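You operate a simulated robot arm through the tools that you are given. There is no shell and no other tool.

The job below is to be done with a simulated robot arm. You get a single attempt, and the scene is never put back.

## Task
Test card 53's emergency stop, then set the card running again.
Fine: start on slow, push the stop in once the display shows SLOW, wait for the white lamp, pull it out, reset, start, wait for SLOW.

Only the result counts: the job must be done as asked and must still hold three seconds after the hand-in. Knocking over, shifting, dropping, spilling or breaking anything else fails it.

## Robot
A 6-joint arm with a two-finger gripper, fixed in place. Base frame: the origin is at the foot of the arm, x ahead of it, y to its left, z up. Units: m, rad, N and s.
It reaches about 0.718 m from its shoulder. Its first joint turns from -1.204 to 3.002 rad. Payload 3 kg.
Tool frame: the origin (TCP) is the grasp point; the fingertips stand 0.03 m ahead of it; z points along the fingers, y is the line along which they close. Largest opening 0.096 m; the body of the gripper starts 0.053 m behind the TCP.
Orientation is told as [roll, pitch, yaw] about the base's x, y, z axes, in that order, counted from this pose: with the fingers straight down and closing along the base's y, the tool's x points along the base's -x, its y along +y and its z along -z.

## Interface
- The arm moves only by the tool servo_tool. Its arguments are lists of equal length, an entry for each row: "slide": the shift along the tool's x, y, z in m, a list of three; "rotation": the turn, a rotation vector about the tool's x, y, z in rad, a list of three; "gripper": the closure in counts, from 0 (fully open) to 255 (shut). In form: {"slide": [[x, y, z], ...], "rotation": [[rx, ry, rz], ...], "gripper": [gripper, ...]}. A call has 1 to 20 rows; each row shifts and turns the commanded pose from where the row before left it, along the tool's axes as they then stand. A row lasts 0.2 s, in which the tool goes at most 0.05 m and 0.15 rad; a call with a longer step from one row to the next is refused whole, and so is a gripper value outside its range. Where a pose cannot be reached the arm comes as near as it can. A force on the tool above 90 N (or 10 N above the force at the start of the call, whichever is more), or a blocked arm, ends the call early, and 0.2 s more pass. The fingers move at their own pace (about 0.153 m/s each) and stop on an object; they squeeze with about 41 N. The grip force told is the motor's: it shows also when the fingers shut on nothing. Time passes only in rows, and 0.2 s behind the last, so rows that do not move let the fingers close. The reply holds the time, the measured pose of the TCP, the force on the tool along the base axes, the opening and the grip force, in the units named above and with some noise, with the torque about the TCP (base axes, N m) and any sound that the robot's microphone picked up.
- Cameras (640 x 400 px; columns grow to the right, rows downward): "scene" is fixed at [0.048, -0.6493, 1.4918]; the picture's right is [0.59, -0.80, 0.00], its down [-0.63, -0.46, -0.63] and it looks along [0.51, 0.37, -0.78] (base axes); focal length 247 px, centre (320, 200). "wrist" rides on the gripper at [0.073, 0.022, -0.083] in the tool frame; the picture's right is [-0.29, 0.96, 0.00], its down [-0.66, -0.20, -0.72] and it looks along [-0.69, -0.21, 0.69] (tool axes); focal length 247 px, centre (320, 200). There is no depth. A picture from a camera that has moved, and an enlarged one, comes with that camera's place and axes in the base frame and with its lens.
- grab_frame(camera): a new picture of that camera. The clock stands still meanwhile.
- move_column(by): slides the trunk up (or, below 0, down) by that many m; the arm rides with it, the base frame stays. It gives what a move gives, with no picture.
- enlarge(camera, box): a new picture of the part [left, top, right, bottom] of that camera's present view, enlarged. The clock stands still meanwhile.
- finish_job(): hands the job in; it is judged then, once.

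Nothing tells you positions but the pictures and the camera data. Unless the task says otherwise, let go and move clear before handing in.

The tools are called after "Emit:" as name(argument=value, ...) on one line, values as JSON. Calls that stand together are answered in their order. servo_tool: Moves the arm, as the interface text tells. Its arguments: {"type":"object","properties":{"slide":{"type":"array","items":{"type":"array","items":{"type":"number"}}},"rotation":{"type":"array","items":{"type":"array","items":{"type":"number"}}},"gripper":{"type":"array","items":{"type":"number"}}},"required":["slide","rotation","gripper"]} The other tools are called the same way: move_column (by) slides the trunk up or down; grab_frame (camera) takes a picture; enlarge (camera, box) takes an enlarged picture of a part of a camera's view; finish_job () hands the job in.

At the start:

```text
time: 0.0
eef_pos: [0.3562, -0.206, 1.1452]
tool_rot: [0.003, 0.0, 0.0]
contact_force: [-0.9, -0.1, -0.1]
ft_torque: [-0.01, -0.03, -0.02]
opening: 0.0961
finger_force: 0.0
trunk travel left (down, up): [-0.875, 0.065]
```

scene: 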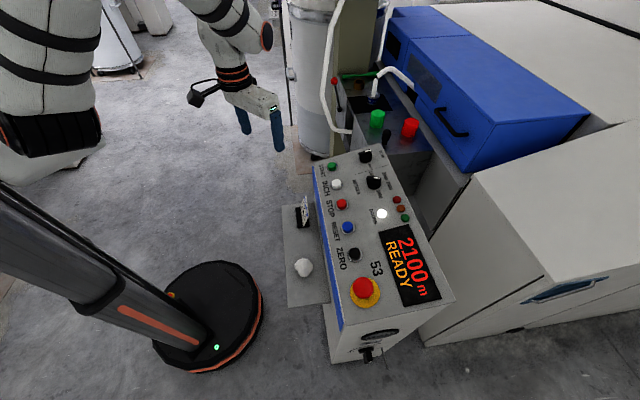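
wrist: 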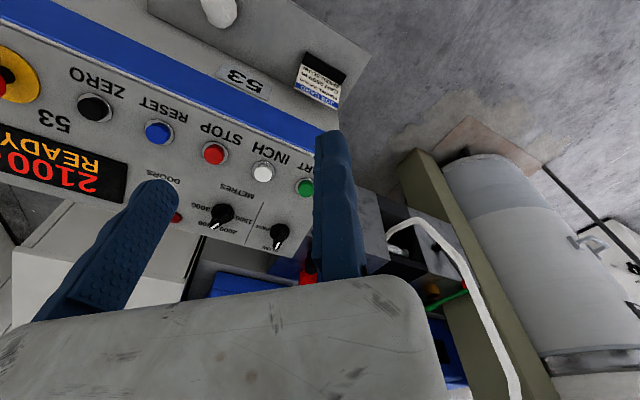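

I see a control panel for card 53 with a column of buttons, selector knobs, a display reading "2100 m READY" and a red mushroom stop. I'll zoom in to read the labels first.

Emit:
enlarge(camera="scene", box=[300, 140, 460, 240])

Emit:
enlarge(camera="scene", box=[310, 220, 470, 320])

Emit:
enlarge(camera="scene", box=[280, 180, 440, 380])

Emit:
enlarge(camera="wrist", box=[0, 40, 340, 260])

Emit:
enlarge(camera="wrist", box=[160, 140, 360, 265])

Emit:
enlarge(camera="wrist", box=[210, 40, 370, 140])

```text
4.00 times, centred on (380, 190) of scene
camera zoom: at [0.048, -0.6493, 1.4918], right [0.59, -0.8, 0.0], down [-0.63, -0.46, -0.63], along [0.51, 0.37, -0.78], focal length 989 px, centre (80, 240)
```

zoom: 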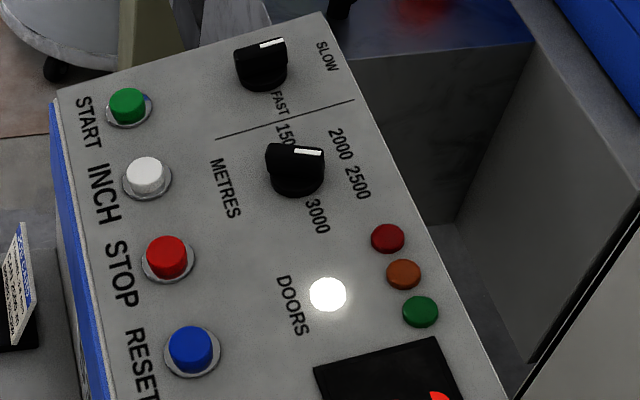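

```text
4.00 times, centred on (390, 270) of scene
camera zoom: at [0.048, -0.6493, 1.4918], right [0.59, -0.8, 0.0], down [-0.63, -0.46, -0.63], along [0.51, 0.37, -0.78], focal length 989 px, centre (40, -80)
```

zoom: 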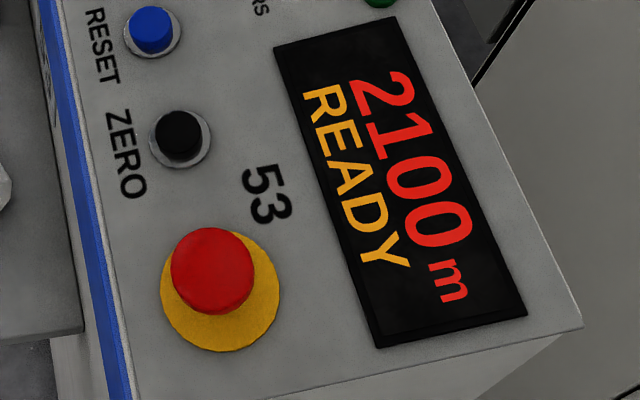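

```text
2.00 times, centred on (360, 280) of scene
camera zoom: at [0.048, -0.6493, 1.4918], right [0.59, -0.8, 0.0], down [-0.63, -0.46, -0.63], along [0.51, 0.37, -0.78], focal length 494 px, centre (240, 40)
```

zoom: 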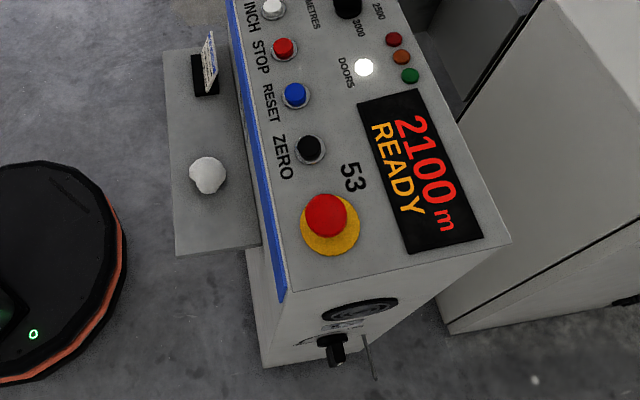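

```text
1.82 times, centred on (170, 150) of wrist
camera zoom: at [0.2833, -0.1846, 1.2293], right [0.29, 0.96, 0.0], down [0.66, -0.2, 0.72], along [0.69, -0.21, -0.69], focal length 449 px, centre (593, 291)
```

zoom: 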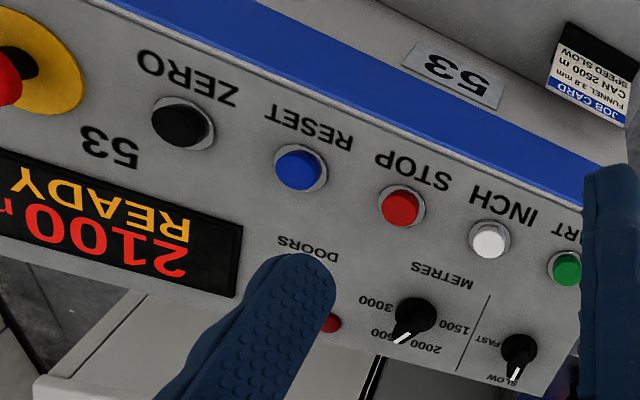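

```text
3.20 times, centred on (260, 202) of wrist
camera zoom: at [0.2833, -0.1846, 1.2293], right [0.29, 0.96, 0.0], down [0.66, -0.2, 0.72], along [0.69, -0.21, -0.69], focal length 790 px, centre (512, 192)
```

zoom: 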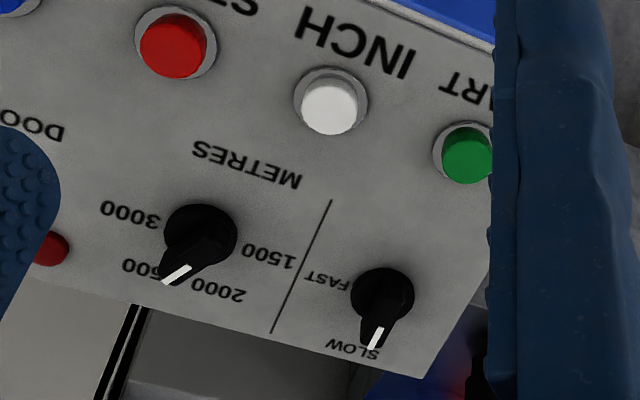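

```text
4.00 times, centred on (290, 90) of wrist
camera zoom: at [0.2833, -0.1846, 1.2293], right [0.29, 0.96, 0.0], down [0.66, -0.2, 0.72], along [0.69, -0.21, -0.69], focal length 988 px, centre (440, 640)
```

zoom: 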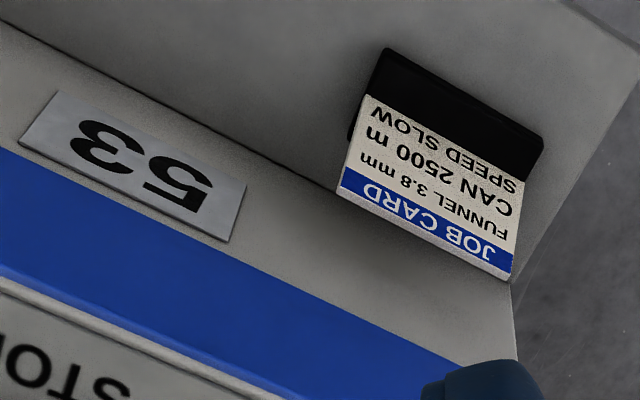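

The speed knob is already on SLOW and the metres knob is on 2500, which matches the job card. Triangulating the two views puts START near (0.591, -0.307, 0.885), RESET near (0.407, -0.486, 0.889) and the stop near (0.274, -0.61). The panel tilts about 12° toward the robot. I'll shut the fingers and move over START at a safe height.

Emit:
servo_tool(slide=[[0, 0, 0], [-0.037, -0.015, 0.01], [-0.037, -0.015, 0.01], [-0.037, -0.015, 0.01], [-0.037, -0.015, 0.01], [-0.037, -0.015, 0.01], [-0.037, -0.015, 0.01], [0, 0, 0.0], [0, 0, 0.0]], rotation=[[0, 0, 0], [0, 0, 0], [0, 0, 0], [0, 0, 0], [0, 0, 0], [0, 0, 0], [0, 0, 0], [0.078, -0.078, 0], [0.078, -0.078, 0]], gripper=[255, 255, 255, 255, 255, 255, 255, 255, 255])

Emit:
grab_frame(camera="scene")

Emit:
grab_frame(camera="wrist")

```text
time: 2.0
eef_pos: [0.4131, -0.2617, 1.0975]
tool_rot: [-0.156, -0.157, 0.013]
contact_force: [0.2, -0.9, 0.9]
ft_torque: [-0.01, 0.02, -0.01]
opening: 0.0
finger_force: 33.5
out of reach, approached as far as the arm can: row 2, 3, 4, 5, 6, 7, 9
trunk travel left (down, up): [-0.875, 0.065]
```

```text
taken
```

scene: 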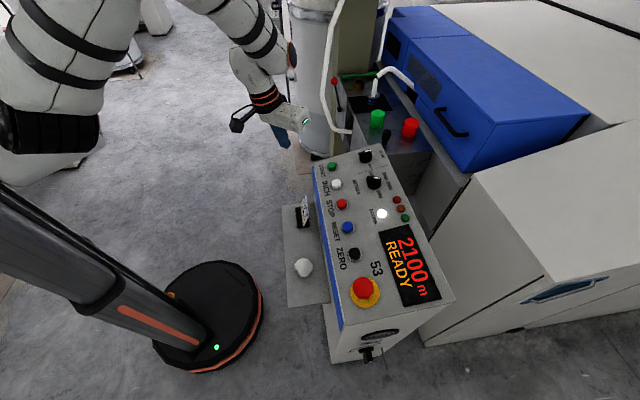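

```text
taken
camera wrist: at [0.3276, -0.2298, 1.1639], right [0.3, 0.95, -0.1], down [0.54, -0.08, 0.84], along [0.79, -0.31, -0.53], focal length 247 px, centre (320, 200)
```

wrist: 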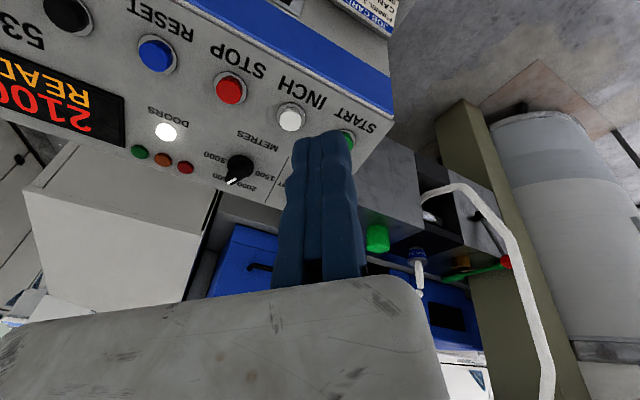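

The arm hangs from a high shoulder, so START is out of reach at this trunk height. I'll raise the tool and bend the arm, then lower the trunk in steps.

Emit:
servo_tool(slide=[[0.004, 0.004, -0.042], [0.004, 0.004, -0.042], [0.004, 0.004, -0.042], [0.004, 0.004, -0.042], [0.004, 0.004, -0.042]], rotation=[[0, 0, 0], [0, 0, 0], [0, 0, 0], [0, 0, 0], [0, 0, 0]], gripper=[255, 255, 255, 255, 255])

```text
time: 3.2
eef_pos: [0.3406, -0.2443, 1.2891]
tool_rot: [-0.153, -0.157, 0.014]
contact_force: [-0.6, -0.3, -0.4]
ft_torque: [0.0, -0.03, 0.01]
opening: 0.0
finger_force: 33.0
out of reach, approached as far as the arm can: row 2, 3, 4, 5
trunk travel left (down, up): [-0.875, 0.065]
```

The limits suggest the shoulder sits around 1.3 m, so lowering the trunk and tilting the tool outward should bring the panel in reach. I'll lower it 0.2 m now; the tool stays well above the panel.

Emit:
move_column(by=-0.2)

Emit:
grab_frame(camera="scene")

```text
time: 5.4
eef_pos: [0.3444, -0.2437, 1.0875]
tool_rot: [-0.153, -0.156, 0.011]
contact_force: [0.1, 0.4, 0.0]
ft_torque: [0.0, 0.0, 0.0]
opening: 0.0
finger_force: 33.6
trunk travel left (down, up): [-0.675, 0.265]
```

```text
taken
```

scene: 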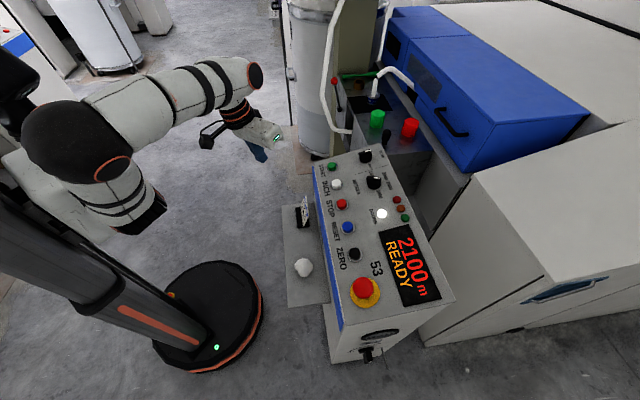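

I'll look closer at the arm's posture to understand its reach.

Emit:
enlarge(camera="scene", box=[0, 40, 320, 240])

```text
2.00 times, centred on (160, 140) of scene
camera zoom: at [0.048, -0.6493, 1.4918], right [0.59, -0.8, 0.0], down [-0.63, -0.46, -0.63], along [0.51, 0.37, -0.78], focal length 494 px, centre (640, 320)
```

zoom: 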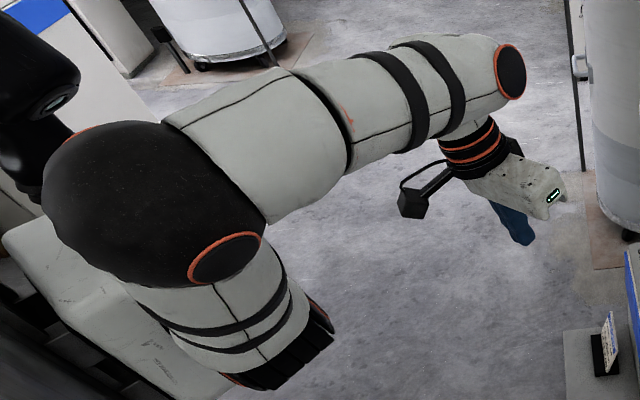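

I'll test whether the lower trunk gives the reach I need, going out toward START at a safe height.

Emit:
servo_tool(slide=[[-0.043, -0.008, 0.015], [-0.043, -0.008, 0.015]], rotation=[[0, 0, 0], [0, 0, 0]], gripper=[255, 255])

```text
time: 6.0
eef_pos: [0.4179, -0.2831, 1.0651]
tool_rot: [-0.152, -0.157, 0.01]
contact_force: [0.1, -0.2, -0.6]
ft_torque: [-0.02, 0.02, -0.01]
opening: 0.0
finger_force: 33.0
out of reach, approached as far as the arm can: row 1, 2
trunk travel left (down, up): [-0.675, 0.265]
```

Still short. I'll lift and pull in a little, then drop the trunk another 0.2 m.

Emit:
servo_tool(slide=[[0.0107, 0.004, -0.043], [0.0107, 0.004, -0.043], [0.0107, 0.004, -0.043]], rotation=[[0, 0, 0], [0, 0, 0], [0, 0, 0]], gripper=[255, 255, 255])

Emit:
move_column(by=-0.15)

Emit:
servo_tool(slide=[[-0.043, -0.008, 0.006], [-0.043, -0.008, 0.006], [-0.043, -0.008, 0.006]], rotation=[[0, 0, 0], [0, 0, 0], [0, 0, 0]], gripper=[255, 255, 255])

Emit:
grab_frame(camera="scene")

```text
time: 6.8
eef_pos: [0.3317, -0.2674, 1.1549]
tool_rot: [-0.153, -0.16, 0.009]
contact_force: [-0.4, 0.0, 0.0]
ft_torque: [-0.01, 0.0, 0.01]
opening: 0.0
finger_force: 32.8
out of reach, approached as far as the arm can: row 1, 2, 3
trunk travel left (down, up): [-0.675, 0.265]
```

```text
time: 8.5
eef_pos: [0.3336, -0.2673, 1.0037]
tool_rot: [-0.154, -0.158, 0.008]
contact_force: [0.0, 0.4, -0.3]
ft_torque: [-0.01, -0.01, -0.02]
opening: 0.0
finger_force: 32.7
trunk travel left (down, up): [-0.525, 0.415]
```

```text
time: 9.3
eef_pos: [0.3973, -0.2836, 0.9436]
tool_rot: [-0.157, -0.162, 0.002]
contact_force: [0.2, -1.1, 0.8]
ft_torque: [0.02, 0.01, 0.01]
opening: 0.0
finger_force: 33.3
out of reach, approached as far as the arm can: row 1, 2, 3
trunk travel left (down, up): [-0.525, 0.415]
```

```text
taken
```

scene: 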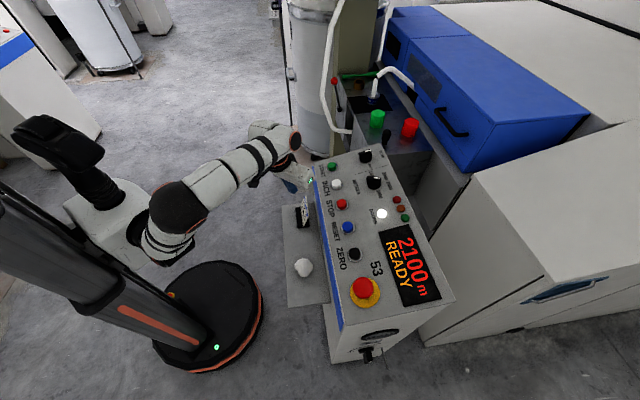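

Emit:
enlarge(camera="scene", box=[40, 110, 360, 310])

Emit:
grab_frame(camera="wrist")

```text
2.00 times, centred on (200, 210) of scene
camera zoom: at [0.048, -0.6493, 1.4918], right [0.59, -0.8, 0.0], down [-0.63, -0.46, -0.63], along [0.51, 0.37, -0.78], focal length 494 px, centre (560, 180)
```

zoom: 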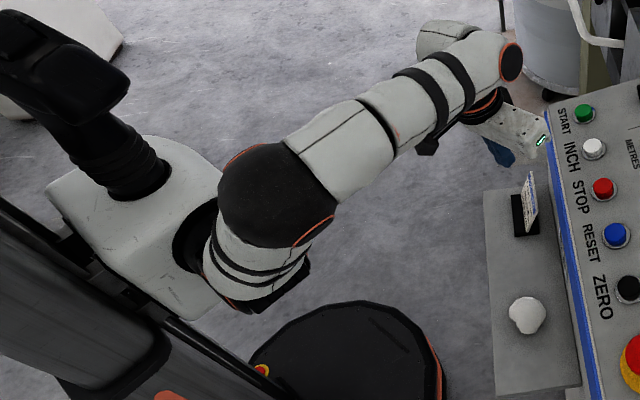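

```text
taken
camera wrist: at [0.3127, -0.25, 1.0095], right [0.31, 0.94, -0.1], down [0.53, -0.09, 0.84], along [0.79, -0.32, -0.53], focal length 247 px, centre (320, 200)
```

wrist: 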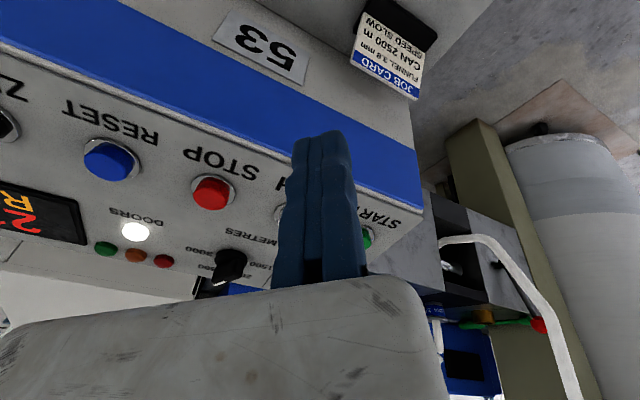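

I'll check whether the commanded pose is still wound up beyond reach with a null move.

Emit:
servo_tool(slide=[[0, 0, 0]], rotation=[[0, 0, 0]], gripper=[255])

Emit:
servo_tool(slide=[[0.01, 0, 0]], rotation=[[0, 0, 0]], gripper=[255])

```text
time: 9.7
eef_pos: [0.3976, -0.2837, 0.9444]
tool_rot: [-0.159, -0.163, 0.003]
contact_force: [0.6, -0.5, -0.2]
ft_torque: [-0.02, -0.03, 0.0]
opening: 0.0001
finger_force: 33.7
trunk travel left (down, up): [-0.525, 0.415]
```

```text
time: 10.1
eef_pos: [0.386, -0.2841, 0.9419]
tool_rot: [-0.156, -0.158, 0.009]
contact_force: [0.3, 0.2, 0.0]
ft_torque: [0.01, -0.01, 0.04]
opening: 0.0001
finger_force: 33.0
trunk travel left (down, up): [-0.525, 0.415]
```

No windup: commands restart from the measured pose. I'll tilt the tool outward, which pulls the wrist back and frees reach.

Emit:
servo_tool(slide=[[0, 0, -0.02], [0, 0, -0.02], [0, 0, -0.02]], rotation=[[0.084, -0.112, 0], [0.084, -0.112, 0], [0.042, -0.056, 0]], gripper=[255, 255, 255])

Emit:
grab_frame(camera="scene")

```text
time: 10.9
eef_pos: [0.3623, -0.2875, 0.9933]
tool_rot: [-0.39, -0.43, 0.089]
contact_force: [-0.5, 0.7, -0.1]
ft_torque: [-0.02, -0.03, -0.01]
opening: 0.0002
finger_force: 33.1
out of reach, approached as far as the arm can: row 2, 3
trunk travel left (down, up): [-0.525, 0.415]
```

```text
taken
```

scene: 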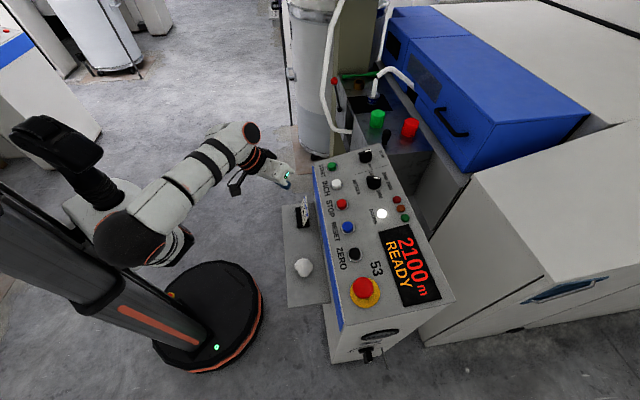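

The torso side-mount explains it: the shoulder sits near (0, -0.15) at about z 0.88 now, low for this work. I'll raise the trunk back up 0.18 m and then go outward with the tool tilted.

Emit:
move_column(by=0.18)

Emit:
servo_tool(slide=[[0, 0, 0.04], [0, 0, 0.04]], rotation=[[0, 0, 0], [0, 0, 0]], gripper=[255, 255])

```text
time: 12.9
eef_pos: [0.3631, -0.2878, 1.1718]
tool_rot: [-0.387, -0.43, 0.088]
contact_force: [-0.2, 0.2, -0.6]
ft_torque: [0.03, 0.0, -0.02]
opening: 0.0
finger_force: 33.1
trunk travel left (down, up): [-0.705, 0.235]
```

```text
time: 13.5
eef_pos: [0.3955, -0.3156, 1.1064]
tool_rot: [-0.387, -0.426, 0.085]
contact_force: [1.1, -0.7, -0.5]
ft_torque: [0.04, 0.07, -0.02]
opening: 0.0
finger_force: 33.7
trunk travel left (down, up): [-0.705, 0.235]
```

That works: no reach warning now. I'll continue toward a hover above START.

Emit:
servo_tool(slide=[[-0.02, 0.0178, 0.0375], [-0.02, 0.0178, 0.0375], [-0.02, 0.0178, 0.0375], [-0.02, 0.0178, 0.0375]], rotation=[[0, 0, 0], [0, 0, 0], [0, 0, 0], [0, 0, 0]], gripper=[255, 255, 255, 255])

Emit:
grab_frame(camera="wrist")

Emit:
grab_frame(camera="scene")

```text
time: 14.5
eef_pos: [0.507, -0.3457, 0.9861]
tool_rot: [-0.385, -0.428, 0.087]
contact_force: [1.1, -0.5, 0.1]
ft_torque: [0.03, -0.01, 0.01]
opening: 0.0
finger_force: 33.4
out of reach, approached as far as the arm can: row 2, 3, 4
trunk travel left (down, up): [-0.705, 0.235]
```

```text
taken
camera wrist: at [0.4076, -0.3017, 1.0179], right [0.34, 0.92, -0.21], down [0.28, 0.11, 0.95], along [0.9, -0.38, -0.22], focal length 247 px, centre (320, 200)
```

wrist: 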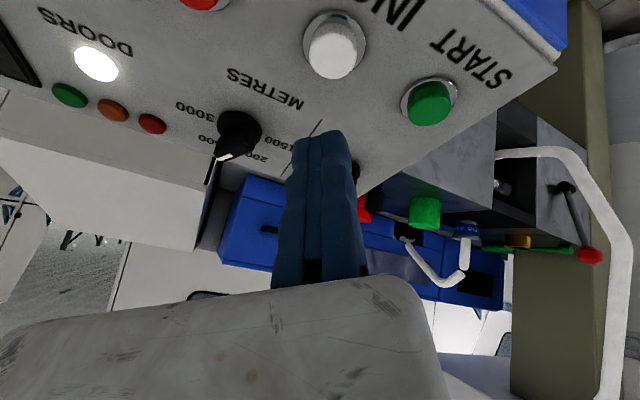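

```text
taken
```

scene: 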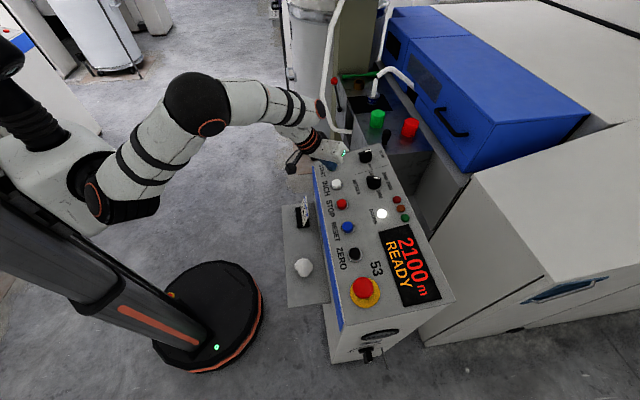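

START re-measures at about (0.590, -0.304, 0.885). I need more outward tilt for reach, so I'll rotate the tool outward in place and then move on.

Emit:
servo_tool(slide=[[0, 0, 0], [0, 0, 0]], rotation=[[-0.037, -0.106, 0], [-0.037, -0.106, 0]], gripper=[255, 255])

```text
time: 15.1
eef_pos: [0.5046, -0.345, 0.9891]
tool_rot: [-0.36, -0.629, 0.178]
contact_force: [0.2, 0.2, 0.2]
ft_torque: [-0.01, -0.02, 0.03]
opening: 0.0002
finger_force: 32.9
trunk travel left (down, up): [-0.705, 0.235]
```

Emit:
servo_tool(slide=[[-0.0126, 0.0226, 0.0153], [-0.0126, 0.0226, 0.0153], [-0.0126, 0.0226, 0.0153]], rotation=[[0, 0, 0], [0, 0, 0], [0, 0, 0]], gripper=[255, 255, 255])

Emit:
grab_frame(camera="wrist")

Emit:
enlarge(camera="scene", box=[240, 80, 400, 180])

```text
time: 15.9
eef_pos: [0.5364, -0.3319, 0.9715]
tool_rot: [-0.354, -0.626, 0.177]
contact_force: [0.9, 0.5, -0.3]
ft_torque: [-0.03, 0.04, 0.0]
opening: 0.0
finger_force: 33.5
out of reach, approached as far as the arm can: row 2, 3
trunk travel left (down, up): [-0.705, 0.235]
```

```text
taken
camera wrist: at [0.4285, -0.3011, 0.9846], right [0.27, 0.96, -0.1], down [0.09, 0.08, 0.99], along [0.96, -0.28, -0.06], focal length 247 px, centre (320, 200)
```

wrist: 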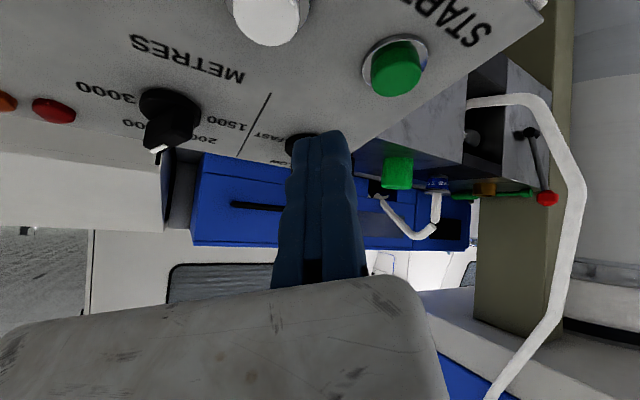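

```text
4.00 times, centred on (320, 130) of scene
camera zoom: at [0.048, -0.6493, 1.4918], right [0.59, -0.8, 0.0], down [-0.63, -0.46, -0.63], along [0.51, 0.37, -0.78], focal length 989 px, centre (320, 480)
```

zoom: 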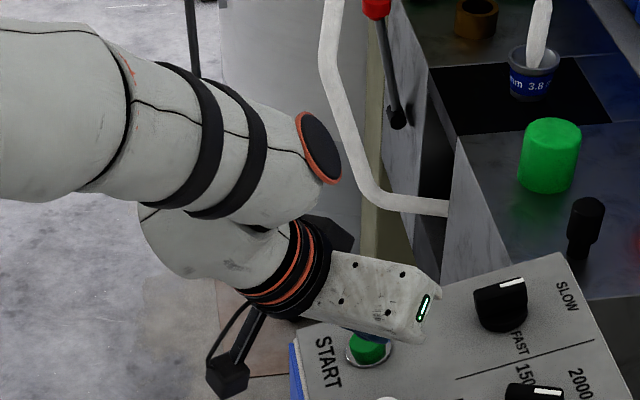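

The arm stalls in the +y direction. I'll probe single small moves to learn which direction is really blocked.

Emit:
servo_tool(slide=[[-0.0029, 0.0192, -0.005]], rotation=[[0, 0, 0]], gripper=[255])

Emit:
servo_tool(slide=[[-0.0159, 0.0008, 0.0121]], rotation=[[0, 0, 0]], gripper=[255])

Emit:
servo_tool(slide=[[-0.0118, -0.0057, -0.0151]], rotation=[[0, 0, 0]], gripper=[255])

```text
time: 16.3
eef_pos: [0.5272, -0.329, 0.974]
tool_rot: [-0.356, -0.626, 0.177]
contact_force: [-0.2, 0.5, 0.8]
ft_torque: [0.02, 0.01, 0.0]
opening: 0.0001
finger_force: 33.4
out of reach, approached as far as the arm can: row 1
trunk travel left (down, up): [-0.705, 0.235]
```

```text
time: 16.7
eef_pos: [0.5456, -0.3371, 0.9767]
tool_rot: [-0.356, -0.626, 0.177]
contact_force: [1.2, -0.2, -0.7]
ft_torque: [-0.01, 0.04, -0.02]
opening: 0.0001
finger_force: 33.4
out of reach, approached as far as the arm can: row 1
trunk travel left (down, up): [-0.705, 0.235]
```

```text
time: 17.1
eef_pos: [0.5438, -0.3347, 0.9982]
tool_rot: [-0.358, -0.626, 0.176]
contact_force: [1.4, 0.3, 1.2]
ft_torque: [0.01, 0.02, 0.01]
opening: 0.0001
finger_force: 33.5
trunk travel left (down, up): [-0.705, 0.235]
```

Radial and vertical moves are free; only swinging to +y is blocked, so joint 1 is at its stop. I'll tilt the tool sideways toward +y instead, which gets the tip to START without turning joint 1.

Emit:
servo_tool(slide=[[0, 0, 0], [0, 0, 0]], rotation=[[-0.12, 0.059, 0], [-0.12, 0.059, 0]], gripper=[255, 255])

```text
time: 17.7
eef_pos: [0.4957, -0.3041, 0.9823]
tool_rot: [-0.112, -0.522, 0.138]
contact_force: [0.3, 0.2, 0.4]
ft_torque: [-0.03, -0.02, 0.0]
opening: 0.0
finger_force: 33.2
out of reach, approached as far as the arm can: row 1, 2
trunk travel left (down, up): [-0.705, 0.235]
```

Emit:
servo_tool(slide=[[-0.0343, -0.0033, 0.0202]], rotation=[[0, 0, 0]], gripper=[255])

Emit:
servo_tool(slide=[[-0.0343, -0.0033, 0.0202]], rotation=[[0, 0, 0]], gripper=[255])

Emit:
grab_frame(camera="scene")

```text
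time: 18.1
eef_pos: [0.5041, -0.2899, 0.9766]
tool_rot: [-0.107, -0.515, 0.143]
contact_force: [0.8, 0.0, 0.5]
ft_torque: [0.0, 0.03, 0.03]
opening: 0.0001
finger_force: 33.3
out of reach, approached as far as the arm can: row 1
trunk travel left (down, up): [-0.705, 0.235]
```

```text
time: 18.5
eef_pos: [0.5164, -0.2744, 0.9675]
tool_rot: [-0.113, -0.515, 0.141]
contact_force: [0.5, 0.1, -0.6]
ft_torque: [-0.04, -0.01, -0.02]
opening: 0.0
finger_force: 33.3
out of reach, approached as far as the arm can: row 1
trunk travel left (down, up): [-0.705, 0.235]
```

```text
taken
```

scene: 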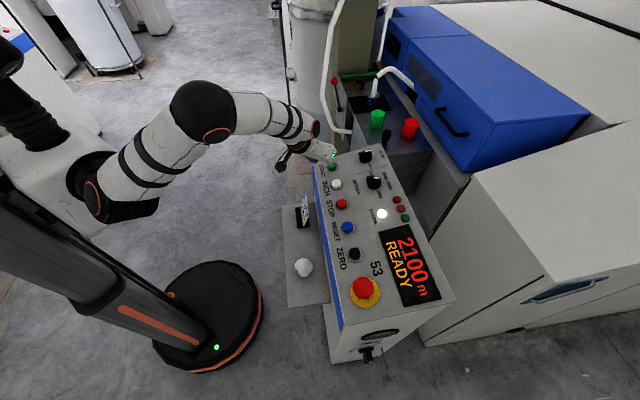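

Now the radial reach is the limit with the arm nearly straight. I'll raise the trunk slightly and tilt the tool further outward, then advance.

Emit:
move_column(by=0.06)

Emit:
servo_tool(slide=[[0, 0, 0], [0, 0, 0]], rotation=[[0.017, -0.107, 0], [0.017, -0.107, 0]], gripper=[255, 255])

```text
time: 19.5
eef_pos: [0.5167, -0.2764, 1.028]
tool_rot: [-0.11, -0.516, 0.14]
contact_force: [-0.1, 0.2, -0.5]
ft_torque: [0.01, 0.01, 0.01]
opening: 0.0002
finger_force: 32.3
trunk travel left (down, up): [-0.765, 0.175]
```

```text
time: 20.1
eef_pos: [0.5155, -0.2745, 1.0283]
tool_rot: [-0.165, -0.731, 0.177]
contact_force: [0.5, 0.3, 0.1]
ft_torque: [-0.01, 0.03, -0.01]
opening: 0.0
finger_force: 32.7
trunk travel left (down, up): [-0.765, 0.175]
```

Emit:
servo_tool(slide=[[0.0058, -0.0051, 0.0342], [0.0058, -0.0051, 0.0342], [0.0058, -0.0051, 0.0342]], rotation=[[0, 0, 0], [0, 0, 0], [0, 0, 0]], gripper=[255, 255, 255])

Emit:
grab_frame(camera="wrist")

Emit:
enlarge(camera="scene", box=[260, 100, 420, 200])

```text
time: 20.9
eef_pos: [0.5705, -0.3007, 0.9433]
tool_rot: [-0.169, -0.732, 0.175]
contact_force: [-0.8, -0.4, 0.2]
ft_torque: [0.01, -0.06, 0.01]
opening: 0.0
finger_force: 33.1
out of reach, approached as far as the arm can: row 1, 3
trunk travel left (down, up): [-0.765, 0.175]
```

```text
taken
camera wrist: at [0.4598, -0.2841, 0.9533], right [0.16, 0.98, 0.08], down [0.01, -0.08, 1.0], along [0.99, -0.16, -0.02], focal length 247 px, centre (320, 200)
```

wrist: 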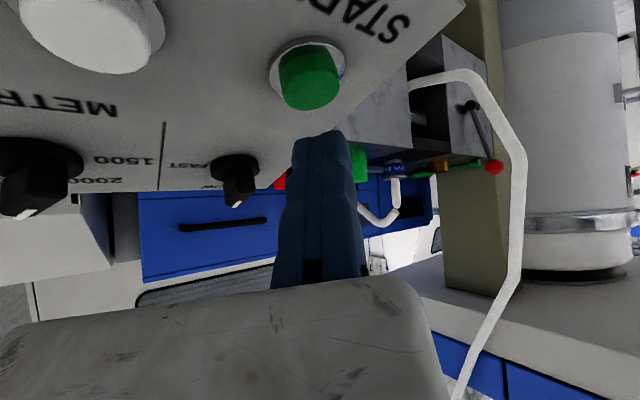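

```text
4.00 times, centred on (340, 150) of scene
camera zoom: at [0.048, -0.6493, 1.4918], right [0.59, -0.8, 0.0], down [-0.63, -0.46, -0.63], along [0.51, 0.37, -0.78], focal length 989 px, centre (240, 400)
```

zoom: 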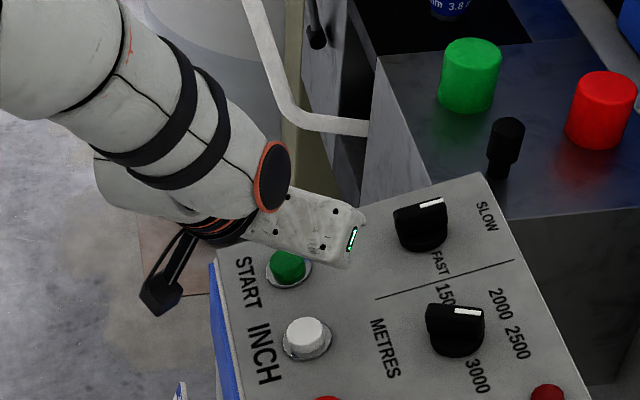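

The tip is about 3 cm above START and aligned. I'll descend along the panel normal in small steps, watching the force.

Emit:
servo_tool(slide=[[0.0026, -0.0006, 0.0115], [0.0056, -0.0004, 0.0083]], rotation=[[0, 0, 0], [0, 0, 0]], gripper=[255, 255])

Emit:
enlarge(camera="wrist", box=[220, 20, 420, 145])

```text
time: 21.5
eef_pos: [0.5677, -0.3029, 0.9271]
tool_rot: [-0.169, -0.731, 0.177]
contact_force: [-1.1, 0.4, 0.4]
ft_torque: [-0.03, 0.01, -0.02]
opening: 0.0
finger_force: 33.4
out of reach, approached as far as the arm can: row 1
trunk travel left (down, up): [-0.765, 0.175]
```

```text
3.20 times, centred on (320, 82) of wrist
camera zoom: at [0.4555, -0.2859, 0.9347], right [0.16, 0.98, 0.08], down [0.01, -0.08, 1.0], along [0.99, -0.15, -0.02], focal length 790 px, centre (320, 576)
```

zoom: 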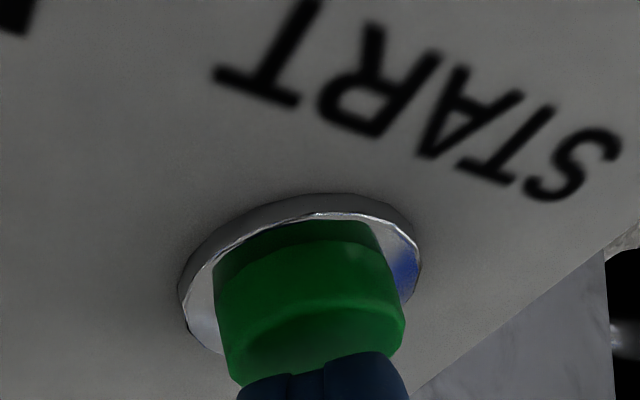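

Emit:
servo_tool(slide=[[0, 0, 0], [-0.007, -0.0006, 0.0065]], rotation=[[0.012, -0.09, 0], [0, 0, 0]], gripper=[255, 255])

Emit:
enlarge(camera="wrist", box=[220, 20, 420, 145])

Emit:
enlarge(camera="scene", box=[300, 130, 380, 180])

```text
time: 22.1
eef_pos: [0.5816, -0.3089, 0.9266]
tool_rot: [-0.195, -0.821, 0.2]
contact_force: [-0.5, -0.3, 0.8]
ft_torque: [0.0, -0.02, -0.02]
opening: 0.0001
finger_force: 33.1
out of reach, approached as far as the arm can: row 1, 2
trunk travel left (down, up): [-0.765, 0.175]
```

```text
3.20 times, centred on (320, 82) of wrist
camera zoom: at [0.4695, -0.2926, 0.9252], right [0.14, 0.99, 0.09], down [-0.08, -0.08, 0.99], along [0.99, -0.15, 0.07], focal length 790 px, centre (320, 576)
```

zoom: 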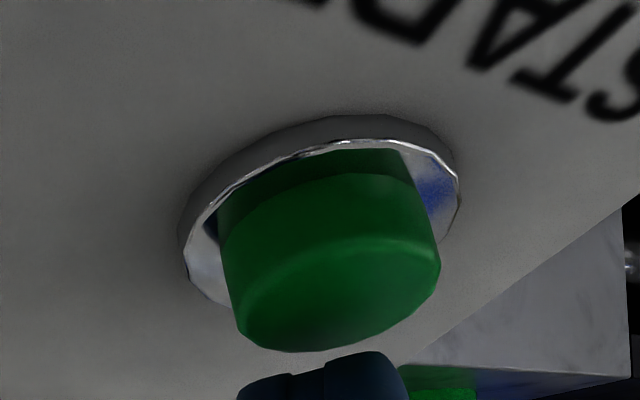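

```text
8.00 times, centred on (340, 155) of scene
camera zoom: at [0.048, -0.6493, 1.4918], right [0.59, -0.8, 0.0], down [-0.63, -0.46, -0.63], along [0.51, 0.37, -0.78], focal length 1978 px, centre (160, 560)
```

zoom: 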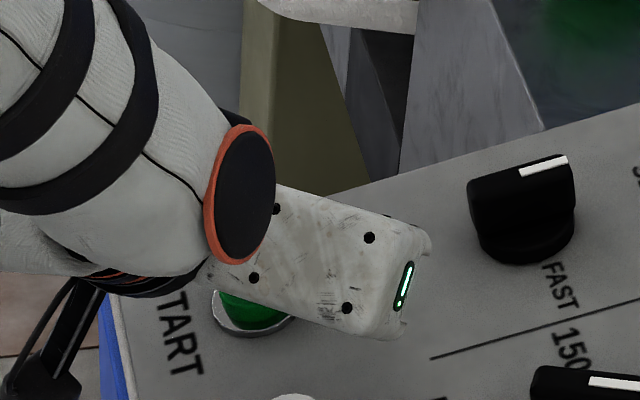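

The tip is just above the START cap. I'll push in small steps along the panel normal.

Emit:
servo_tool(slide=[[0.0025, 0.0035, 0.0031], [0.0019, 0, 0.0023], [0.0019, 0, 0.0023]], rotation=[[0, 0, 0], [0, 0, 0], [0, 0, 0]], gripper=[255, 255, 255])

Emit:
enlarge(camera="wrist", box=[220, 20, 420, 145])

Emit:
enlarge(camera="scene", box=[300, 180, 460, 280])

```text
time: 22.9
eef_pos: [0.5787, -0.3073, 0.9194]
tool_rot: [-0.19, -0.823, 0.192]
contact_force: [1.1, 0.8, 6.7]
ft_torque: [0.02, -0.14, 0.04]
opening: 0.006
finger_force: 33.3
out of reach, approached as far as the arm can: row 2
trunk travel left (down, up): [-0.765, 0.175]
heard: click
```

```text
3.20 times, centred on (320, 82) of wrist
camera zoom: at [0.4669, -0.2908, 0.918], right [0.15, 0.98, 0.09], down [-0.09, -0.08, 0.99], along [0.99, -0.15, 0.07], focal length 790 px, centre (320, 576)
```

zoom: 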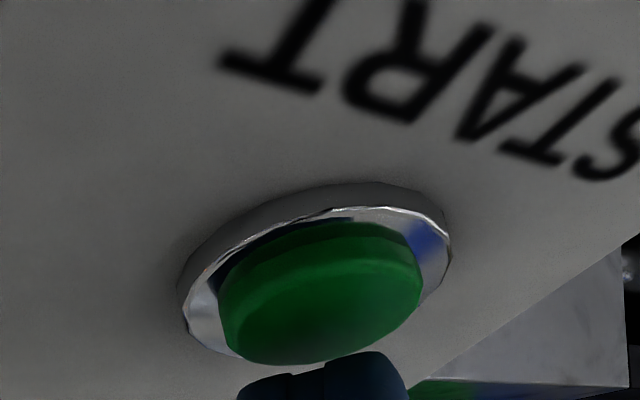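

```text
4.00 times, centred on (380, 230) of scene
camera zoom: at [0.048, -0.6493, 1.4918], right [0.59, -0.8, 0.0], down [-0.63, -0.46, -0.63], along [0.51, 0.37, -0.78], focal length 989 px, centre (80, 80)
```

zoom: 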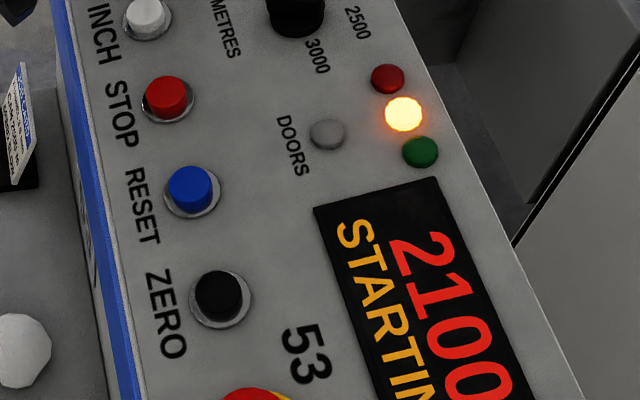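

The START press registered: the display says STARTING and the DOORS lamp went out. I'll back off along the normal and move toward the emergency stop.

Emit:
servo_tool(slide=[[-0.019, 0.001, -0.0232], [-0.019, 0.001, -0.0232], [0.0125, -0.0154, -0.0405], [0.0125, -0.0154, -0.0405], [0.0125, -0.0154, -0.0405], [0.0125, -0.0154, -0.0405]], rotation=[[0, 0, 0], [0, 0, 0], [0, 0, 0], [0, 0, 0], [0, 0, 0], [0, 0, 0]], gripper=[255, 255, 255, 255, 255, 255])

Emit:
servo_tool(slide=[[0, 0, 0], [0, 0, 0], [0, 0, 0], [0, 0, 0]], rotation=[[0.0988, 0.0178, 0.0903], [0.0988, 0.0178, 0.0903], [0.0988, 0.0178, 0.0903], [0.0988, 0.0178, 0.0903]], gripper=[255, 255, 255, 255])

Emit:
grab_frame(camera="scene")

```text
time: 24.3
eef_pos: [0.4892, -0.3515, 1.035]
tool_rot: [-0.195, -0.814, 0.205]
contact_force: [0.2, 1.1, 0.0]
ft_torque: [-0.06, 0.05, 0.01]
opening: 0.0
finger_force: 33.3
out of reach, approached as far as the arm can: row 1, 2, 3, 5, 6
trunk travel left (down, up): [-0.765, 0.175]
```

```text
time: 25.3
eef_pos: [0.4841, -0.3564, 1.0376]
tool_rot: [-0.193, -0.817, -0.34]
contact_force: [-0.1, 0.8, -0.1]
ft_torque: [0.0, 0.01, -0.02]
opening: 0.0
finger_force: 33.1
out of reach, approached as far as the arm can: row 4
trunk travel left (down, up): [-0.765, 0.175]
```

```text
taken
```

scene: 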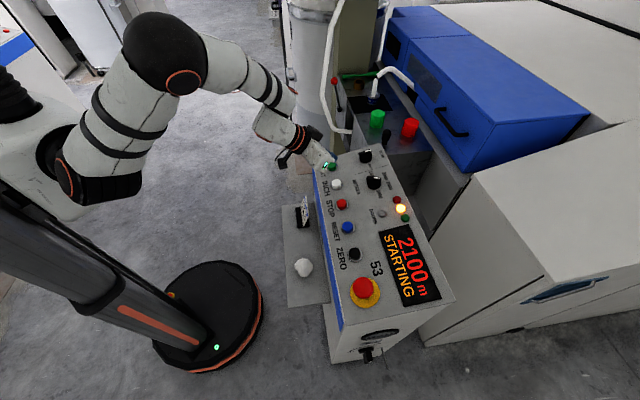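

Emit:
servo_tool(slide=[[0.0162, -0.034, -0.0176], [0.0162, -0.034, -0.0176], [0.0162, -0.034, -0.0176], [0.0162, -0.034, -0.0176], [0.0162, -0.034, -0.0176]], rotation=[[0, 0, 0], [0, 0, 0], [0, 0, 0], [0, 0, 0], [0, 0, 0]], gripper=[255, 255, 255, 255, 255])

Emit:
servo_tool(slide=[[0, 0, 0], [0, 0, 0], [0, 0, 0], [0, 0, 0]], rotation=[[0.0988, 0.0178, 0.0903], [0.0988, 0.0178, 0.0903], [0.0988, 0.0178, 0.0903], [0.0988, 0.0178, 0.0903]], gripper=[255, 255, 255, 255])

Emit:
grab_frame(camera="scene")

Emit:
grab_frame(camera="wrist")

```text
time: 26.5
eef_pos: [0.4392, -0.3804, 1.0425]
tool_rot: [-0.197, -0.817, -0.34]
contact_force: [0.8, 0.6, 0.4]
ft_torque: [0.0, 0.0, -0.03]
opening: 0.0
finger_force: 33.4
out of reach, approached as far as the arm can: row 2, 3, 4, 5
trunk travel left (down, up): [-0.765, 0.175]
```

```text
time: 27.5
eef_pos: [0.4225, -0.3927, 1.044]
tool_rot: [-0.193, -0.818, -0.881]
contact_force: [0.0, -0.6, -0.2]
ft_torque: [0.03, -0.01, 0.01]
opening: 0.0002
finger_force: 33.4
out of reach, approached as far as the arm can: row 4
trunk travel left (down, up): [-0.765, 0.175]
```

```text
taken
```

scene: 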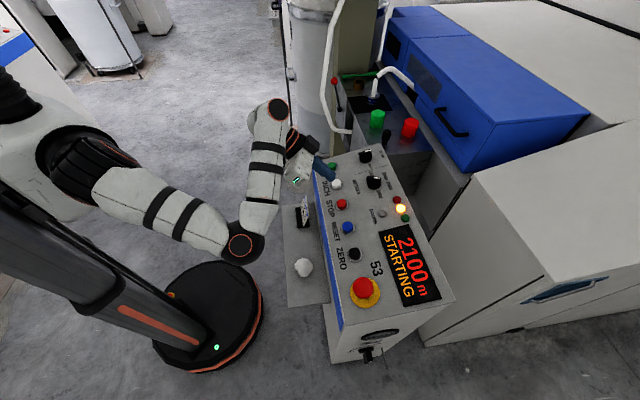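

```text
taken
camera wrist: at [0.3837, -0.2871, 1.0433], right [0.94, 0.34, 0.09], down [-0.11, 0.03, 0.99], along [0.33, -0.94, 0.07], focal length 247 px, centre (320, 200)
```

wrist: 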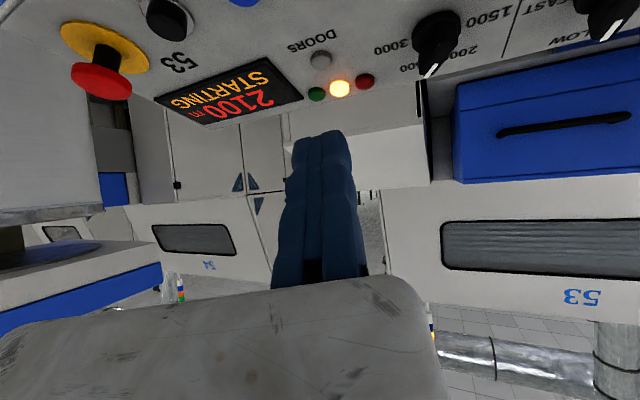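

The arm re-posed its elbow, but nothing appears touched and the display still says STARTING. I'll test moving toward the stop with one row at a time.

Emit:
servo_tool(slide=[[0.005, -0.033, 0.001]], rotation=[[0, 0, 0]], gripper=[255])

Emit:
enlarge(camera="scene", box=[0, 60, 384, 300])

```text
time: 27.9
eef_pos: [0.3906, -0.4094, 1.0441]
tool_rot: [-0.194, -0.82, -0.88]
contact_force: [0.1, -0.1, -0.1]
ft_torque: [0.02, -0.01, 0.05]
opening: 0.0002
finger_force: 33.0
trunk travel left (down, up): [-0.765, 0.175]
```

```text
1.67 times, centred on (192, 180) of scene
camera zoom: at [0.048, -0.6493, 1.4918], right [0.59, -0.8, 0.0], down [-0.63, -0.46, -0.63], along [0.51, 0.37, -0.78], focal length 412 px, centre (533, 233)
```

zoom: 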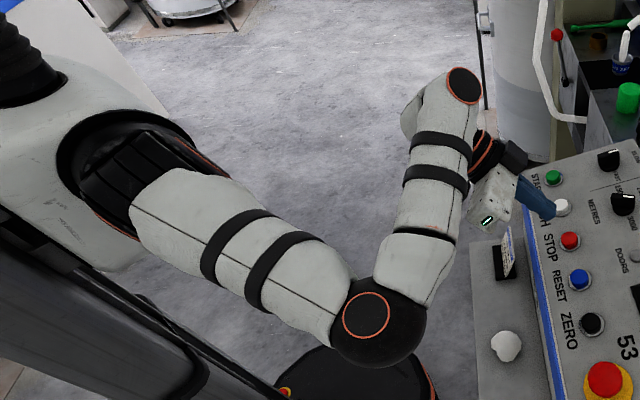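

This posture reaches well. I place the stop cap at about (0.269, -0.611), top near z 0.92. I'll approach over it in stages.

Emit:
servo_tool(slide=[[0, -0.0397, 0.018], [0, -0.0397, 0.018], [0, -0.0397, 0.018]], rotation=[[0, 0, 0], [0, 0, 0], [0, 0, 0]], gripper=[255, 255, 255])

Emit:
grab_frame(camera="scene")

Emit:
grab_frame(camera="wrist")

```text
time: 28.7
eef_pos: [0.3782, -0.4246, 1.0398]
tool_rot: [-0.196, -0.816, -0.878]
contact_force: [-0.5, 0.1, 0.4]
ft_torque: [0.02, 0.02, 0.01]
opening: 0.0001
finger_force: 33.2
out of reach, approached as far as the arm can: row 1, 2, 3
trunk travel left (down, up): [-0.765, 0.175]
```

```text
taken
```

scene: 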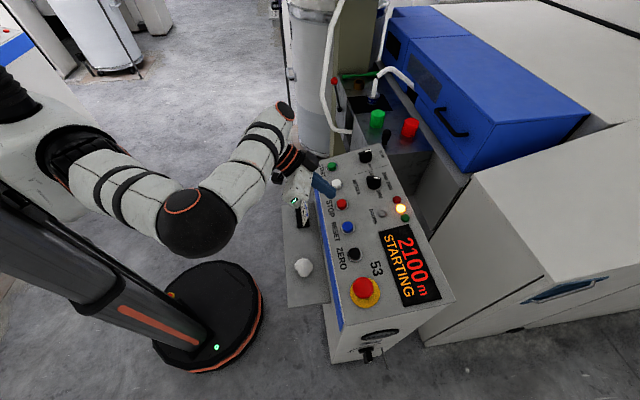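

```text
taken
camera wrist: at [0.3397, -0.3185, 1.0396], right [0.94, 0.34, 0.09], down [-0.1, 0.04, 0.99], along [0.33, -0.94, 0.07], focal length 247 px, centre (320, 200)
```

wrist: 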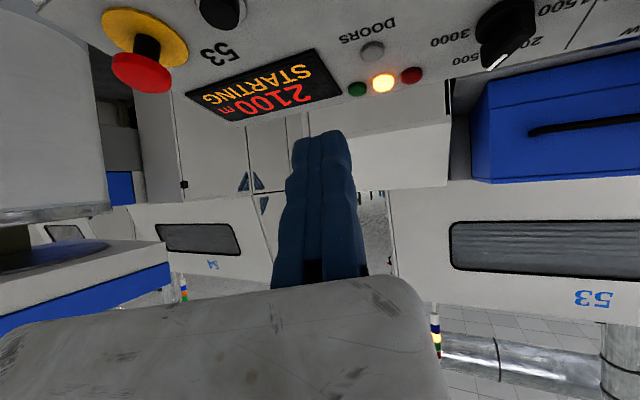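

Progress stalled again while the elbow swung, which points to the shoulder axis passing near the wrist. I'll look at the shoulder mounting to work out its axis.

Emit:
enlarge(camera="scene", box=[0, 90, 160, 190])

Emit:
enlarge(camera="scene", box=[120, 80, 360, 280])

```text
4.00 times, centred on (80, 140) of scene
camera zoom: at [0.048, -0.6493, 1.4918], right [0.59, -0.8, 0.0], down [-0.63, -0.46, -0.63], along [0.51, 0.37, -0.78], focal length 989 px, centre (1280, 440)
```

zoom: 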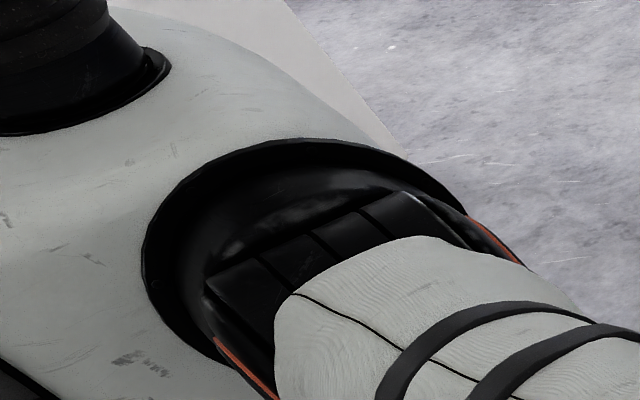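

```text
2.00 times, centred on (240, 180) of scene
camera zoom: at [0.048, -0.6493, 1.4918], right [0.59, -0.8, 0.0], down [-0.63, -0.46, -0.63], along [0.51, 0.37, -0.78], focal length 494 px, centre (480, 240)
```

zoom: 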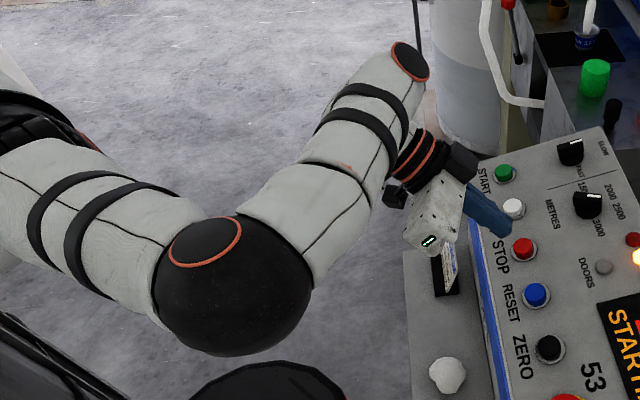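

Emit:
servo_tool(slide=[[-0.0158, -0.0155, 0.0202]], rotation=[[0, 0, 0]], gripper=[255])

Emit:
enlarge(camera="scene", box=[0, 60, 448, 340])

```text
time: 29.1
eef_pos: [0.3894, -0.4357, 1.0443]
tool_rot: [-0.196, -0.817, -0.878]
contact_force: [-0.4, -0.2, -0.1]
ft_torque: [-0.01, -0.01, -0.01]
opening: 0.0001
finger_force: 33.0
out of reach, approached as far as the arm can: row 1
trunk travel left (down, up): [-0.765, 0.175]
```

```text
1.43 times, centred on (224, 200) of scene
camera zoom: at [0.048, -0.6493, 1.4918], right [0.59, -0.8, 0.0], down [-0.63, -0.46, -0.63], along [0.51, 0.37, -0.78], focal length 353 px, centre (457, 200)
```

zoom: 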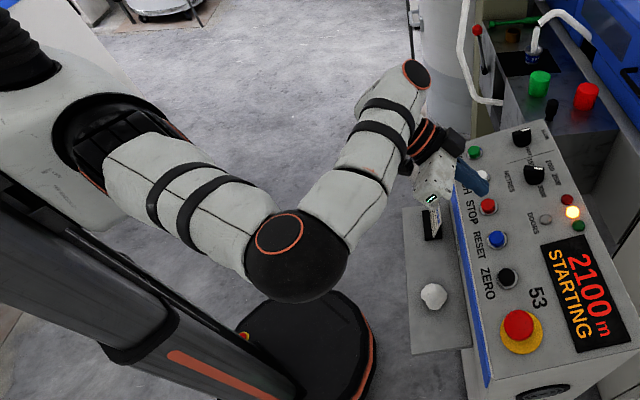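

I'll reduce the tool tilt, since the stop lies closer to the shoulder than I assumed, and see how the arm responds.

Emit:
servo_tool(slide=[[0, 0, 0], [0, 0, 0], [0, 0, 0]], rotation=[[0, 0.13, 0], [0, 0.13, 0], [0, 0.13, 0]], gripper=[255, 255, 255])

Emit:
enlarge(camera="scene", box=[0, 60, 448, 340])

```text
time: 29.9
eef_pos: [0.3876, -0.4347, 1.0458]
tool_rot: [-0.147, -0.432, -0.959]
contact_force: [0.3, -0.2, -0.3]
ft_torque: [-0.05, 0.02, -0.01]
opening: 0.0001
finger_force: 33.1
trunk travel left (down, up): [-0.765, 0.175]
```

```text
1.43 times, centred on (224, 200) of scene
camera zoom: at [0.048, -0.6493, 1.4918], right [0.59, -0.8, 0.0], down [-0.63, -0.46, -0.63], along [0.51, 0.37, -0.78], focal length 353 px, centre (457, 200)
```

zoom: 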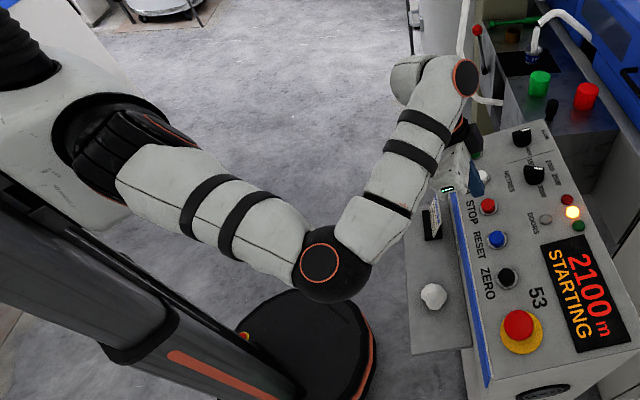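

Emit:
servo_tool(slide=[[-0.0092, -0.0403, 0.0102]], rotation=[[0, 0, 0]], gripper=[255])

Emit:
servo_tool(slide=[[-0.0092, -0.0403, 0.0102]], rotation=[[0, 0, 0]], gripper=[255])

Emit:
enlarge(camera="scene", box=[0, 60, 448, 340])

```text
time: 30.3
eef_pos: [0.3725, -0.4497, 1.046]
tool_rot: [-0.145, -0.435, -0.96]
contact_force: [-0.3, 0.9, -0.1]
ft_torque: [-0.02, 0.01, -0.01]
opening: 0.0
finger_force: 32.9
out of reach, approached as far as the arm can: row 1
trunk travel left (down, up): [-0.765, 0.175]
```

```text
time: 30.7
eef_pos: [0.3742, -0.4496, 1.0456]
tool_rot: [-0.147, -0.433, -0.959]
contact_force: [-0.1, 0.0, -0.5]
ft_torque: [-0.02, 0.0, 0.01]
opening: 0.0
finger_force: 33.5
out of reach, approached as far as the arm can: row 1
trunk travel left (down, up): [-0.765, 0.175]
```

```text
1.43 times, centred on (224, 200) of scene
camera zoom: at [0.048, -0.6493, 1.4918], right [0.59, -0.8, 0.0], down [-0.63, -0.46, -0.63], along [0.51, 0.37, -0.78], focal length 353 px, centre (457, 200)
```

zoom: 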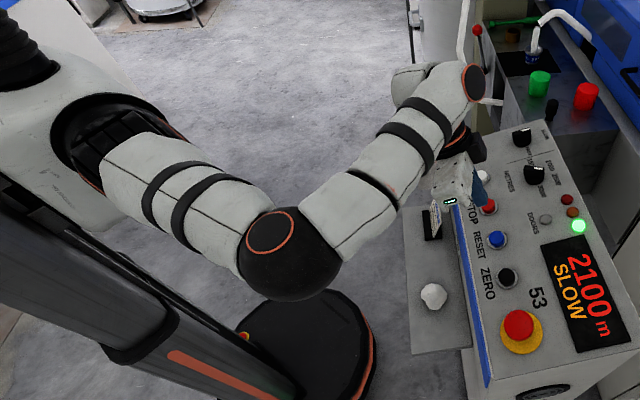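

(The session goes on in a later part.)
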